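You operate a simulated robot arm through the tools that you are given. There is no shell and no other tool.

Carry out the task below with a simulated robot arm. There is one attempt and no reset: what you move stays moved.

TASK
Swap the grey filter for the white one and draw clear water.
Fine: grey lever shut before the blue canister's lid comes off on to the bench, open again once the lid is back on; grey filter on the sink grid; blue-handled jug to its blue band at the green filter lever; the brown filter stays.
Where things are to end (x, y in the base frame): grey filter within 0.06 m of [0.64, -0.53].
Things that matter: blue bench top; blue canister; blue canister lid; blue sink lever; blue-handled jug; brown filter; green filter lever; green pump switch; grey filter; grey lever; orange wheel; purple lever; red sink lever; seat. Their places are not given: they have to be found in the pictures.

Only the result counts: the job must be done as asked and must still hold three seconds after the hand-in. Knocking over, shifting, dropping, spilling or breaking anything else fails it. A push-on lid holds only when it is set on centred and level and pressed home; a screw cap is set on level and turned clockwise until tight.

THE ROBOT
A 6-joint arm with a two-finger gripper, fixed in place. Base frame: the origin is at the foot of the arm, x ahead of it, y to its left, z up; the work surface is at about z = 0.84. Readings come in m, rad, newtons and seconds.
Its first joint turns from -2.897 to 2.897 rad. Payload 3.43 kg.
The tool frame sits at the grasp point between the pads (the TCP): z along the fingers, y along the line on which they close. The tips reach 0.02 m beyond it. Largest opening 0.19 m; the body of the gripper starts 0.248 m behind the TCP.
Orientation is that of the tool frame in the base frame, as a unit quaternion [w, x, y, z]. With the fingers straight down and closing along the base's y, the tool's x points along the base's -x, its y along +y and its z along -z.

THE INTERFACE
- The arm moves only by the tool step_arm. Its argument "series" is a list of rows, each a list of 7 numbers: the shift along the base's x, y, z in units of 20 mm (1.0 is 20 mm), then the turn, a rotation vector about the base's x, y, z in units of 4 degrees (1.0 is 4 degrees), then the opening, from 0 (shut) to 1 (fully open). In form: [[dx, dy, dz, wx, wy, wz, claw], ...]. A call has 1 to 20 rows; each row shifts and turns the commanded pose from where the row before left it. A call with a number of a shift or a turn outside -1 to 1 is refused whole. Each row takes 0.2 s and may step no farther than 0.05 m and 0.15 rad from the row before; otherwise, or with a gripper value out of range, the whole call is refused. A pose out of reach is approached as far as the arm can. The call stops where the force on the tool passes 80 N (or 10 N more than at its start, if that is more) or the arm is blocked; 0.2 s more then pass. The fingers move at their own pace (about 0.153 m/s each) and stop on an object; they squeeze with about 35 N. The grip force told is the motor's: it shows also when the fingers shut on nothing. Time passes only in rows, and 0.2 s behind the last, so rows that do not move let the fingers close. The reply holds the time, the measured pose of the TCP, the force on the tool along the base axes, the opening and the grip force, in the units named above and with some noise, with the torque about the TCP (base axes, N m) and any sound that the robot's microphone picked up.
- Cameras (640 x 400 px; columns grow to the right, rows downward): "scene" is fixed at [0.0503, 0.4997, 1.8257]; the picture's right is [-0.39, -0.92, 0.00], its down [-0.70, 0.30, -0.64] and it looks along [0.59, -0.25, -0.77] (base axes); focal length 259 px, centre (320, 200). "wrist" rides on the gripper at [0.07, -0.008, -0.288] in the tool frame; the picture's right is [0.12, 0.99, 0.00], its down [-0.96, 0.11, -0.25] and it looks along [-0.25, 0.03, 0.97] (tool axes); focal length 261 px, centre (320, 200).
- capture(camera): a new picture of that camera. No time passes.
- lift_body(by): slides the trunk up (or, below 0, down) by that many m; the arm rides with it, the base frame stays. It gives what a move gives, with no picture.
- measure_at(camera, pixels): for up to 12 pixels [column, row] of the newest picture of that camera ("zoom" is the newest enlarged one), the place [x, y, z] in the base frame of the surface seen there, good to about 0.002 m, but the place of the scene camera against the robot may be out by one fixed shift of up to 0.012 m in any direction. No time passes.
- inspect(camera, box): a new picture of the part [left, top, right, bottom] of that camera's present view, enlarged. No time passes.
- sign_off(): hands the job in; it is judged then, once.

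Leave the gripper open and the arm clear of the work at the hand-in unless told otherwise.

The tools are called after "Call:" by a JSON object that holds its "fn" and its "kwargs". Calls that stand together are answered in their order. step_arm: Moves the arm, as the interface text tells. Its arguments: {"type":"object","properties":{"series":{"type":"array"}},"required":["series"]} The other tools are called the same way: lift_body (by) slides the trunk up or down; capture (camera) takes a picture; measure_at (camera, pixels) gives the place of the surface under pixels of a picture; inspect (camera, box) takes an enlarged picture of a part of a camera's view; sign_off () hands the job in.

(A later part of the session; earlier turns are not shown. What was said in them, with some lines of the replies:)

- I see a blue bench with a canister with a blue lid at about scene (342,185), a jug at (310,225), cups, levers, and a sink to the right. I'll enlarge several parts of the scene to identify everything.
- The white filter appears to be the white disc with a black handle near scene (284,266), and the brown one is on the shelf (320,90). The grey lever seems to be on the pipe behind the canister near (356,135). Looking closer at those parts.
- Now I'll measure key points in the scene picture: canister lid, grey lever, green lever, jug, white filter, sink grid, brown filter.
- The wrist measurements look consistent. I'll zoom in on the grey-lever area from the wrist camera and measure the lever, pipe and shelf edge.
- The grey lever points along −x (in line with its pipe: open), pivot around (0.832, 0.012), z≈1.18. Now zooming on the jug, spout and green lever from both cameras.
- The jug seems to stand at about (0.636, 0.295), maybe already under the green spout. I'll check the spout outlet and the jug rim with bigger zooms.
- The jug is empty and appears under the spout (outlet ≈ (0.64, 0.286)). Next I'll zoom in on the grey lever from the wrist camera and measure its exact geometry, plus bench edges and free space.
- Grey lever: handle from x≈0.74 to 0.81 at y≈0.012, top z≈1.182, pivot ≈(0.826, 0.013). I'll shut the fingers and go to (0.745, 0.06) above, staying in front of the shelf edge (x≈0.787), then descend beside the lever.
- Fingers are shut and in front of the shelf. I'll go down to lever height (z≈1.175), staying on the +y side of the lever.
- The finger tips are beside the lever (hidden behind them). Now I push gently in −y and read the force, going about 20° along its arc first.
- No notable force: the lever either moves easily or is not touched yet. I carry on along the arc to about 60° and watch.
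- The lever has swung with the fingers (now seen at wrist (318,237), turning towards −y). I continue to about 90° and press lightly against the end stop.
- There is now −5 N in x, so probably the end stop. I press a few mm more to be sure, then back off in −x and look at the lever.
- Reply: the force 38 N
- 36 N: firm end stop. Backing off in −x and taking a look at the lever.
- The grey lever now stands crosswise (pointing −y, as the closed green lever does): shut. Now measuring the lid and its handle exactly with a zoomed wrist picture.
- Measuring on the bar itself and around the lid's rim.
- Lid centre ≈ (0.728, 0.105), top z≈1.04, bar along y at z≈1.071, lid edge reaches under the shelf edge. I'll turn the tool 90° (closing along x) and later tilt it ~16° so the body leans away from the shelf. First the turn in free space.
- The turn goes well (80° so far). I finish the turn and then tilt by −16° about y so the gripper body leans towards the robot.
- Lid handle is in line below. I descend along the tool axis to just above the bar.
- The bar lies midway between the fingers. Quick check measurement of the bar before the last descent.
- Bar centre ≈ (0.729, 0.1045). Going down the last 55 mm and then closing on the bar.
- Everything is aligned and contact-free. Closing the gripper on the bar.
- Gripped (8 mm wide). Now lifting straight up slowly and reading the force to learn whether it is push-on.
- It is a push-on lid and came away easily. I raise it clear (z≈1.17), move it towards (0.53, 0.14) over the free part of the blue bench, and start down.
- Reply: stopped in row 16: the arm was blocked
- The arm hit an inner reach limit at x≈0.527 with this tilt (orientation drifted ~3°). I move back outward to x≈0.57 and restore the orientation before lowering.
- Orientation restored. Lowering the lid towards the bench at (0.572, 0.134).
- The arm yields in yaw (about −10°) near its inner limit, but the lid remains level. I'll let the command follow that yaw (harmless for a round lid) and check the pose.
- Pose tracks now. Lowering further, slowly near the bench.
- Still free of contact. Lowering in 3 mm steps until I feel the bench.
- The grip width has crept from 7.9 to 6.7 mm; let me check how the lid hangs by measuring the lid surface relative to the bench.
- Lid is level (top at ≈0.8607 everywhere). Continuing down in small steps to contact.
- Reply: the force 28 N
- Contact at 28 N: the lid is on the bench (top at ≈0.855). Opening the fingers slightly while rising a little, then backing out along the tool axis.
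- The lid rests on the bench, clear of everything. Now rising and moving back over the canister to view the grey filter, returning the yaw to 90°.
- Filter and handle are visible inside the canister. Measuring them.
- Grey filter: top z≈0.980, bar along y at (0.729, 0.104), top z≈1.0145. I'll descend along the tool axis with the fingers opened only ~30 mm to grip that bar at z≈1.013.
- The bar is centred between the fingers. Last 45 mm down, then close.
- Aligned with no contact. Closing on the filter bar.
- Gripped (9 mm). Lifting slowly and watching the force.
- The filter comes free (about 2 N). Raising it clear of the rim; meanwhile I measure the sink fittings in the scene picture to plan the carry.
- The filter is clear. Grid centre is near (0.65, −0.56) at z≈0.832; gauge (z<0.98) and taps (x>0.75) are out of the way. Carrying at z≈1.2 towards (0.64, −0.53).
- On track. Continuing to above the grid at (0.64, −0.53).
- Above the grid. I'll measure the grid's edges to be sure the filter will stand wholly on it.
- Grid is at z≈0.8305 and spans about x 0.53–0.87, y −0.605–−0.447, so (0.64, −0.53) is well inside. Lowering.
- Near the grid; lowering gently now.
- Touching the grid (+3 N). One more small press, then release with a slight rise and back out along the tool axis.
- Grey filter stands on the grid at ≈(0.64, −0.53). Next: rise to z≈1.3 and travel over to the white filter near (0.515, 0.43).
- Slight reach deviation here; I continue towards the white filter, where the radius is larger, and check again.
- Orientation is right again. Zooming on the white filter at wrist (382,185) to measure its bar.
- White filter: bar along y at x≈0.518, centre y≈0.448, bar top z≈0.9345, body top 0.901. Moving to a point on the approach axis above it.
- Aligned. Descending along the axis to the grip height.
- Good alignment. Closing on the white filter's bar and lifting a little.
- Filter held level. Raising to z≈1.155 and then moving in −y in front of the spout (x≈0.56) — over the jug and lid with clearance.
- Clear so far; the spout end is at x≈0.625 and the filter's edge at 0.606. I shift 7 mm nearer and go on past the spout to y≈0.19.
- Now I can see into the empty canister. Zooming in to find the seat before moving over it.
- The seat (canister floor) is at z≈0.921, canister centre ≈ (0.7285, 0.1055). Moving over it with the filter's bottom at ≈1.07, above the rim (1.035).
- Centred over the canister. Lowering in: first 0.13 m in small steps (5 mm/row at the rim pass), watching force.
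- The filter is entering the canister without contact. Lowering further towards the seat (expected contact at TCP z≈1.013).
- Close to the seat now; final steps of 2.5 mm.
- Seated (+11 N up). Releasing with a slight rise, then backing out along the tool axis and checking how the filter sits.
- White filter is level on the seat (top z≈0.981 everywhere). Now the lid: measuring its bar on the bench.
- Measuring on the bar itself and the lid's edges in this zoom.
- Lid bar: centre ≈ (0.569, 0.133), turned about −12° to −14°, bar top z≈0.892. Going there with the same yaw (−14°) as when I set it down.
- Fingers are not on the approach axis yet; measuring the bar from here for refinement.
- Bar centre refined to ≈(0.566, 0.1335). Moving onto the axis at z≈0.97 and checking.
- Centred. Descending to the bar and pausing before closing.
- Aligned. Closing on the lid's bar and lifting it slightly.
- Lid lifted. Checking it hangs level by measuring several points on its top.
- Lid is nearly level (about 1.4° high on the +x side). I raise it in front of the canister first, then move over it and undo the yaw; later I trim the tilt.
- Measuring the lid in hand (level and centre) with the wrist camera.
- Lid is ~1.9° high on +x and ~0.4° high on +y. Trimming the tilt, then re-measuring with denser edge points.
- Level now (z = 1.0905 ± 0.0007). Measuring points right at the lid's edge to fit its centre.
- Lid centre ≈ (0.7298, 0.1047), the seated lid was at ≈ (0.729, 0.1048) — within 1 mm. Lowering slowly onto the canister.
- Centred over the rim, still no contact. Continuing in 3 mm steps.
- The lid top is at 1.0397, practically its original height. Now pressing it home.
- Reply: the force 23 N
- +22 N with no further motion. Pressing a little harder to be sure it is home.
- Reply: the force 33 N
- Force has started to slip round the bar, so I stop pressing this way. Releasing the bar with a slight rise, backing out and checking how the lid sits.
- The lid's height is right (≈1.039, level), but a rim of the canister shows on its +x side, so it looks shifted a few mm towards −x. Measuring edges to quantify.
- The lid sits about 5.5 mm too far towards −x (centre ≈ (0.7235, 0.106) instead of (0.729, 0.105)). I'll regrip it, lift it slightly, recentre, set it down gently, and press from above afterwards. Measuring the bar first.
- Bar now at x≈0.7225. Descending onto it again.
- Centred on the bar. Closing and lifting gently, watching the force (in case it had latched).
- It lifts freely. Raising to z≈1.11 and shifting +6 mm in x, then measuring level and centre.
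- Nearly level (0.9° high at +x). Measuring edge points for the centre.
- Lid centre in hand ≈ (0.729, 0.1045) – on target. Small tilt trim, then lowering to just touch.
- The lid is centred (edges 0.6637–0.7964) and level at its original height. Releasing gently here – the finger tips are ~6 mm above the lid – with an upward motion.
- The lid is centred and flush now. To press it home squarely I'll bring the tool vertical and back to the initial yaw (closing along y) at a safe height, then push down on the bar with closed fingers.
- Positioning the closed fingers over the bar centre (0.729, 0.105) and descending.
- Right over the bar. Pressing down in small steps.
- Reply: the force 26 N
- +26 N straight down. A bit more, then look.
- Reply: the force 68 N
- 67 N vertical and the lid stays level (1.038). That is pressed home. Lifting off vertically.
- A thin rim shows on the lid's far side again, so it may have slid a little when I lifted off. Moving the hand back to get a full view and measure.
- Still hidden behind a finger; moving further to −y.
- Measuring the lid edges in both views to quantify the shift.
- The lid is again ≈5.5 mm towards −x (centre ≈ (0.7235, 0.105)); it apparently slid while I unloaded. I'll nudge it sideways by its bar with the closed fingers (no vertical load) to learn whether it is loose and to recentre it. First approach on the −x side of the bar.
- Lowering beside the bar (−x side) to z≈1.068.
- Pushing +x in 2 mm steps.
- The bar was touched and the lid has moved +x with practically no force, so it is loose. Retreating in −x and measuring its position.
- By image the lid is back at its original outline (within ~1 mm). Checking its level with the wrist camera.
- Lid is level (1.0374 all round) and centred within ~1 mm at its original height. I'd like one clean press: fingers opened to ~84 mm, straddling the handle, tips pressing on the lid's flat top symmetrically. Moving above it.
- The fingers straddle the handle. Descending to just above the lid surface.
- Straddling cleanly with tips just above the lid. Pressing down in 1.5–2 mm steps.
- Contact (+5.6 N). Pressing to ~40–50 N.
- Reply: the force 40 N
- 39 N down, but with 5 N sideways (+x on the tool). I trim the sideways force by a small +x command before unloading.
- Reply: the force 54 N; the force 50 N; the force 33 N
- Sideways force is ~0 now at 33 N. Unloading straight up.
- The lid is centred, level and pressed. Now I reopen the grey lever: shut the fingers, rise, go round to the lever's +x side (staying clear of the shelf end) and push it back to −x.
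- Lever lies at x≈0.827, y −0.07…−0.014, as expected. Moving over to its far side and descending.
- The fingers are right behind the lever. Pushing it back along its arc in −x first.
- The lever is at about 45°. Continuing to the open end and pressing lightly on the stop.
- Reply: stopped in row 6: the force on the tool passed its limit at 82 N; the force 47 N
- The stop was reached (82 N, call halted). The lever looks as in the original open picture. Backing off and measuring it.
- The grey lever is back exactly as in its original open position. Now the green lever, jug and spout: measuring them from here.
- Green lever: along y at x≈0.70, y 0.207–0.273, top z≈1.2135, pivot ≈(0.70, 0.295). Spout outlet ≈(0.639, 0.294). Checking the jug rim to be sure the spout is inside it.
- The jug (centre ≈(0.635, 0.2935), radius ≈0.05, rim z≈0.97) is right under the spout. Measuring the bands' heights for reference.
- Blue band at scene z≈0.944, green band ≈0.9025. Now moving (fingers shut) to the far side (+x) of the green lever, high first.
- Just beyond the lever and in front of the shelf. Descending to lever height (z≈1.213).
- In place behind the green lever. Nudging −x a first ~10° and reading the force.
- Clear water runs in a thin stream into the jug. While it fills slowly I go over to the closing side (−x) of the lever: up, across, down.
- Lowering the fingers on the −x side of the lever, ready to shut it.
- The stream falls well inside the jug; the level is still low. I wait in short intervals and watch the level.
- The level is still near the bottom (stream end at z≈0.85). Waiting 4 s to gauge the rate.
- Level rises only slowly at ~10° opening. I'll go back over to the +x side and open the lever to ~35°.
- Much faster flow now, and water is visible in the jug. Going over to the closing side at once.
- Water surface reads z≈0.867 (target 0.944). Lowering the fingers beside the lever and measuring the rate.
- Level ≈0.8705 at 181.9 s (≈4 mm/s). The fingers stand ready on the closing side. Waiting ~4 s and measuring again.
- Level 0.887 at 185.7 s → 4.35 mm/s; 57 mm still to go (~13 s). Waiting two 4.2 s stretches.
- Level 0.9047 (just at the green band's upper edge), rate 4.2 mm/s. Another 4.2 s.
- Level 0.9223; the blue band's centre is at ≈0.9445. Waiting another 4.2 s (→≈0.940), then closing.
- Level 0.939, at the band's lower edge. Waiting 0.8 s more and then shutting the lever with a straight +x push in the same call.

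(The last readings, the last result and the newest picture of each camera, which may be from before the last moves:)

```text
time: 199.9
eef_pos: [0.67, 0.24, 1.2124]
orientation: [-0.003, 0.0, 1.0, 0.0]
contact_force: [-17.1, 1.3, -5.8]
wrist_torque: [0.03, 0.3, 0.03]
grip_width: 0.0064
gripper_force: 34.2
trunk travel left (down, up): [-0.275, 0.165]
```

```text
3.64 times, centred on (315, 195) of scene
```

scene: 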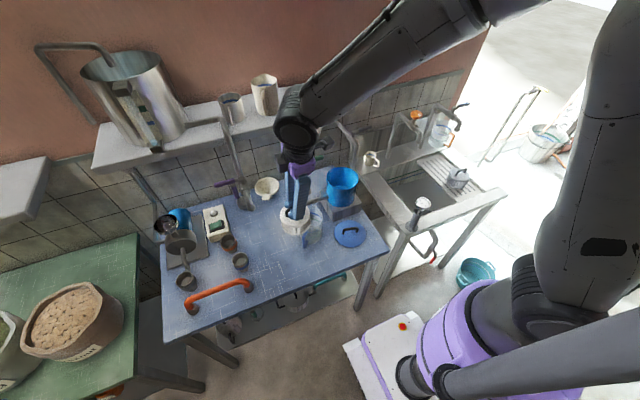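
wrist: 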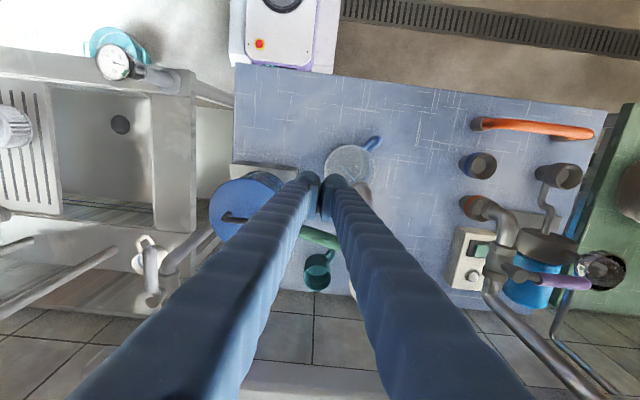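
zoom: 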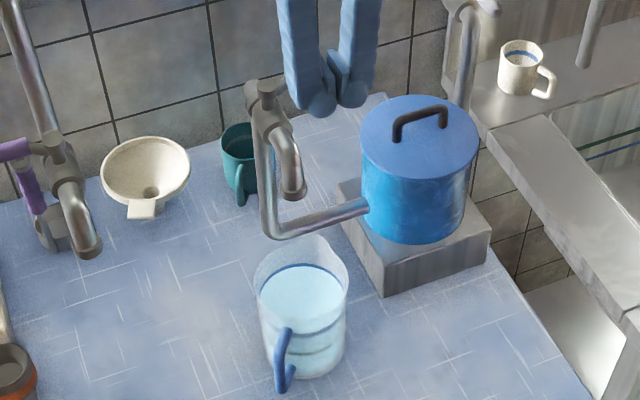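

The stream has stopped (17 N on the stop). A little firmer push on the stop, then back off and measure the level.

Call:
{"fn": "step_arm", "kwargs": {"series": [[0.1, 0, 0, 0, 0, 0, 0], [0, 0, 0, 0, 0, 0, 0]]}}

Call:
{"fn": "inspect", "kwargs": {"camera": "scene", "box": [300, 200, 332, 245]}}

Call:
{"fn": "measure_at", "kwargs": {"camera": "zoom", "pixels": [[300, 160], [220, 160], [290, 150], [320, 170], [230, 180], [300, 180], [200, 180], [330, 190], [268, 112], [300, 115]]}}

```text
time: 200.5
eef_pos: [0.671, 0.2414, 1.2127]
orientation: [-0.003, 0.0, 1.0, -0.001]
contact_force: [-35.2, 0.1, -13.6]
wrist_torque: [0.01, 0.58, 0.13]
grip_width: 0.006
gripper_force: 34.3
trunk travel left (down, up): [-0.275, 0.165]
```

```text
8.89 times, centred on (316, 222) of scene
```

zoom: 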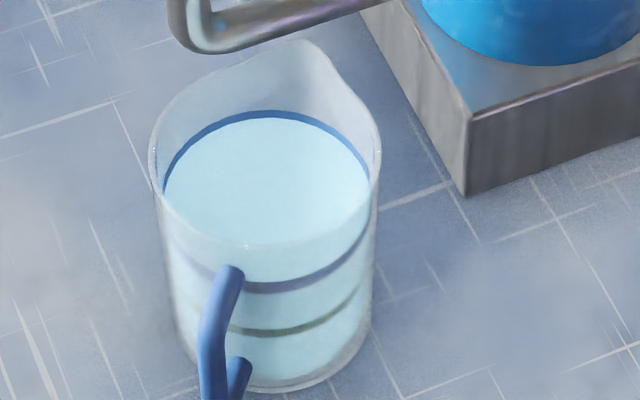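

```text
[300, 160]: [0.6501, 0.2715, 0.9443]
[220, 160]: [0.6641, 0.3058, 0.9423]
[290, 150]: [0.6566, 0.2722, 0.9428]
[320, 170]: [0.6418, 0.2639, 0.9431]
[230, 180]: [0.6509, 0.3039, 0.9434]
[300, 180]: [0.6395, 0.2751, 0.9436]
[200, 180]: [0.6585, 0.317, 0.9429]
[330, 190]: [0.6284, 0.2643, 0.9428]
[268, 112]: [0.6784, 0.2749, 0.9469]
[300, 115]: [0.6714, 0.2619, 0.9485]
```

Water level ≈0.943, in the blue band. Backing off the lever, rising clear and opening the gripper.

Call:
{"fn": "step_arm", "kwargs": {"series": [[-0.3, 0, 0, 0, 0, 0, 0], [-1, 0, 0, 0, 0, 0, 0], [-1, 0, 0.5, 0, 0, 0, 0], [-0.5, 0, 1, 0, 0, 0, 0], [0, -0.5, 1, 0, 0, 0, 0], [0, -0.5, 1, 0, 0, 0, 0], [0, -1, 1, 0, 0, 0, 0], [0, -1, 1, 0, 0, 0, 0], [0, -1, 1, 0, 0, 0, 0], [0, -1, 1, 0, 0, 0, 0.5], [0, -1, 1, 0, 0, 0, 1], [0, -1, 0.5, 0, 0, 0, 1], [0, -1, 0, 0, 0, 0, 1], [0, 0, 0, 0, 0, 0, 1]]}}

Call:
{"fn": "capture", "kwargs": {"camera": "scene"}}

Call:
{"fn": "capture", "kwargs": {"camera": "wrist"}}

Call:
{"fn": "inspect", "kwargs": {"camera": "scene", "box": [280, 140, 380, 250]}}

```text
time: 203.5
eef_pos: [0.6191, 0.08, 1.3948]
orientation: [-0.001, 0.0, 1.0, 0.001]
contact_force: [0.6, 0.9, -1.3]
wrist_torque: [0.01, -0.01, 0.0]
grip_width: 0.1902
gripper_force: 0.1
trunk travel left (down, up): [-0.275, 0.165]
```

```text
taken
```

scene: 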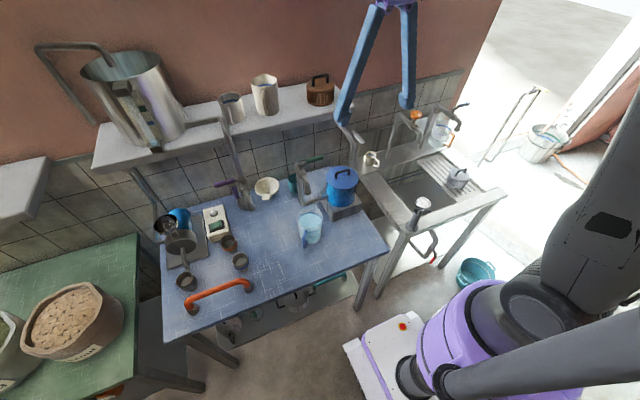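

```text
taken
```

wrist: 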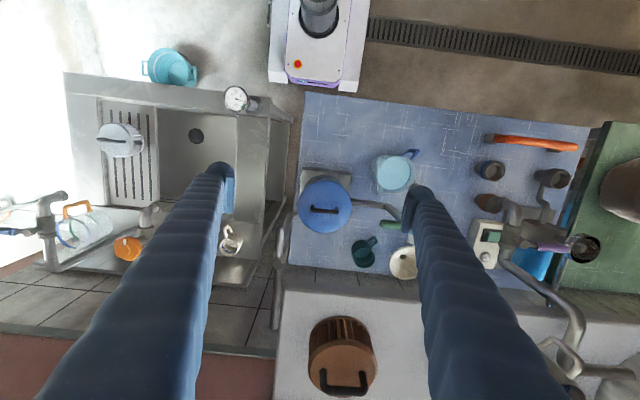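

```text
3.64 times, centred on (330, 195) of scene
```

zoom: 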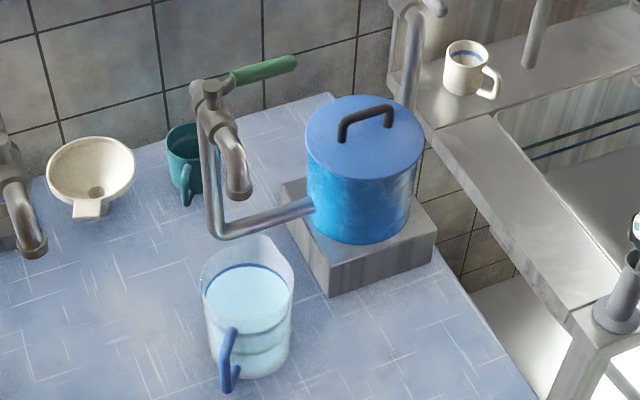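

All looks in place. Final checks: lid centring, water level stability, grey lever, grey filter.

Call:
{"fn": "inspect", "kwargs": {"camera": "scene", "box": [300, 200, 332, 245]}}

Call:
{"fn": "measure_at", "kwargs": {"camera": "zoom", "pixels": [[300, 160], [220, 160], [290, 150], [320, 170], [230, 180], [300, 180]]}}

Call:
{"fn": "inspect", "kwargs": {"camera": "wrist", "box": [280, 160, 370, 250]}}

Call:
{"fn": "measure_at", "kwargs": {"camera": "zoom", "pixels": [[140, 180], [170, 115], [250, 80], [340, 80], [430, 130], [460, 200], [440, 270], [370, 330], [290, 345], [200, 310], [150, 250], [315, 150]]}}

Call:
{"fn": "inspect", "kwargs": {"camera": "scene", "box": [330, 110, 480, 210]}}

```text
8.89 times, centred on (316, 222) of scene
```

zoom: 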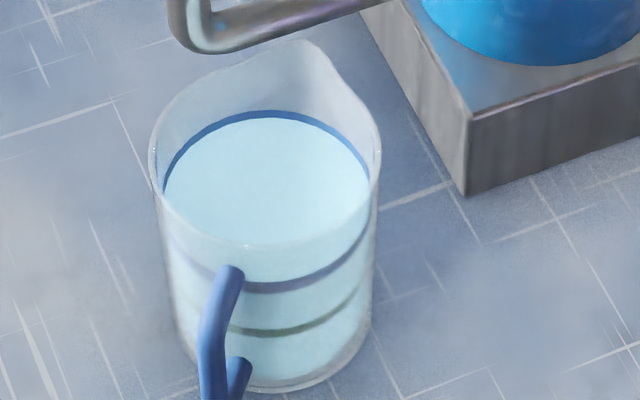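

```text
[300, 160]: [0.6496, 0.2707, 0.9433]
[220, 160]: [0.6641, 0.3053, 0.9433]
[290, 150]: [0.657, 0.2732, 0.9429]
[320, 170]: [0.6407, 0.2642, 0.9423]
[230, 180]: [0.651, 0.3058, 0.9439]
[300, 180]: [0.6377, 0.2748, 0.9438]
```

```text
4.44 times, centred on (325, 205) of wrist
```

zoom: 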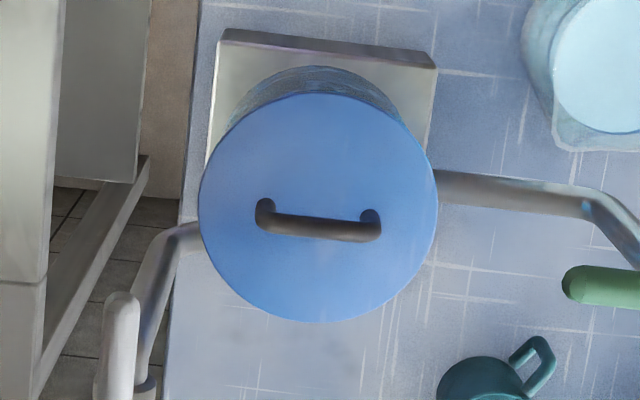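

```text
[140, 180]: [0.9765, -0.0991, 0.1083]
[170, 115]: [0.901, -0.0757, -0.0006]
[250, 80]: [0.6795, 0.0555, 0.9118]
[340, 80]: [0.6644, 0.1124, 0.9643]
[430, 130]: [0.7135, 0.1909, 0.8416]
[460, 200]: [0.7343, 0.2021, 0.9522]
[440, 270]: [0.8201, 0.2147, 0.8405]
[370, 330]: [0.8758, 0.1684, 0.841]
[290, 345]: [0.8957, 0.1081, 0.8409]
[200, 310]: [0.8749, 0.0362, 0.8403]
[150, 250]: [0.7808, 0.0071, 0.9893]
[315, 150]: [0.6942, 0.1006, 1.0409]
```

```text
4.00 times, centred on (405, 160) of scene
```

zoom: 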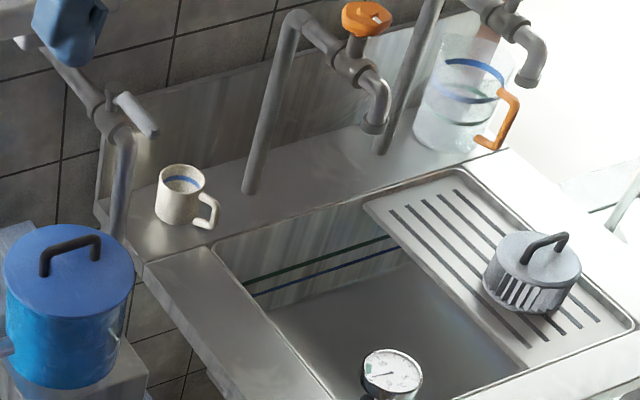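

Water level is stable at 0.943 and the filter is on the grid. One last measurement of the lid's edges for centring and level.

Call:
{"fn": "inspect", "kwargs": {"camera": "wrist", "box": [280, 160, 370, 250]}}

Call:
{"fn": "measure_at", "kwargs": {"camera": "zoom", "pixels": [[203, 205], [215, 160], [250, 115], [318, 98], [385, 120], [425, 170], [432, 215], [420, 260], [385, 300], [320, 317], [250, 295], [215, 250]]}}

```text
4.44 times, centred on (325, 205) of wrist
```

zoom: 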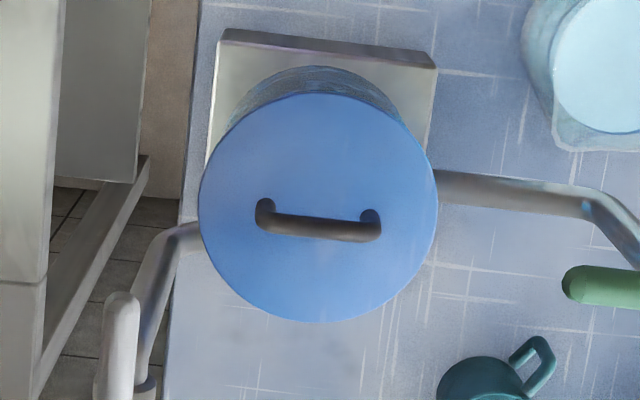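

```text
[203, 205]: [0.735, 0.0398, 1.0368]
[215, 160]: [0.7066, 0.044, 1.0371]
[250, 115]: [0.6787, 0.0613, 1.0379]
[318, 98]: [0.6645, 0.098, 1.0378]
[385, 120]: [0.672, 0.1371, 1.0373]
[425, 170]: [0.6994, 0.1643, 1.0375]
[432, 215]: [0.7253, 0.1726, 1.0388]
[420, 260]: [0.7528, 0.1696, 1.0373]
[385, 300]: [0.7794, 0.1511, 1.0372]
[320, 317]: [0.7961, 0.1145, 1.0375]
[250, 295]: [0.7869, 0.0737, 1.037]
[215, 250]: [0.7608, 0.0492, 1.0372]
```

Lid centre ≈ (0.730, 0.106), level at 1.0375 all round. Grey lever is open, green lever shut, jug filled to its blue band, grey filter on the grid, brown filter untouched, gripper open and arm clear. Handing in.

Call:
{"fn": "sign_off", "kwargs": {}}

```text
The job is handed in.
```

The white filter is in the blue canister, and the blue-handled jug holds clear water up to its blue band. The job is handed in; I have no verdict back.

- **Grey filter:** it stands level on the sink grid at about (0.64, −0.53).
- **White filter:** it sits level on the canister seat, where the grey one was.
- **Grey lever:** I shut it before the lid came off. It is open again now, against its stop.
- **Lid:** it went onto the bench and then back on. After the first two pressings it was about 5.5 mm off centre. I recentred it each time, then pressed it once more at about 50 N. It now measures centred to about 1 mm, level, and at its original height. I felt and heard no click, and it had slid freely before that last pressing.
- **Jug:** it was already under the green filter spout. The water measures 0.943 against a band centre of about 0.9445, about 1 mm low and still on the band. The level held steady after I shut the green lever.
- **Everything else:** I did not touch the brown filter. The gripper is open and the arm is clear of the work.
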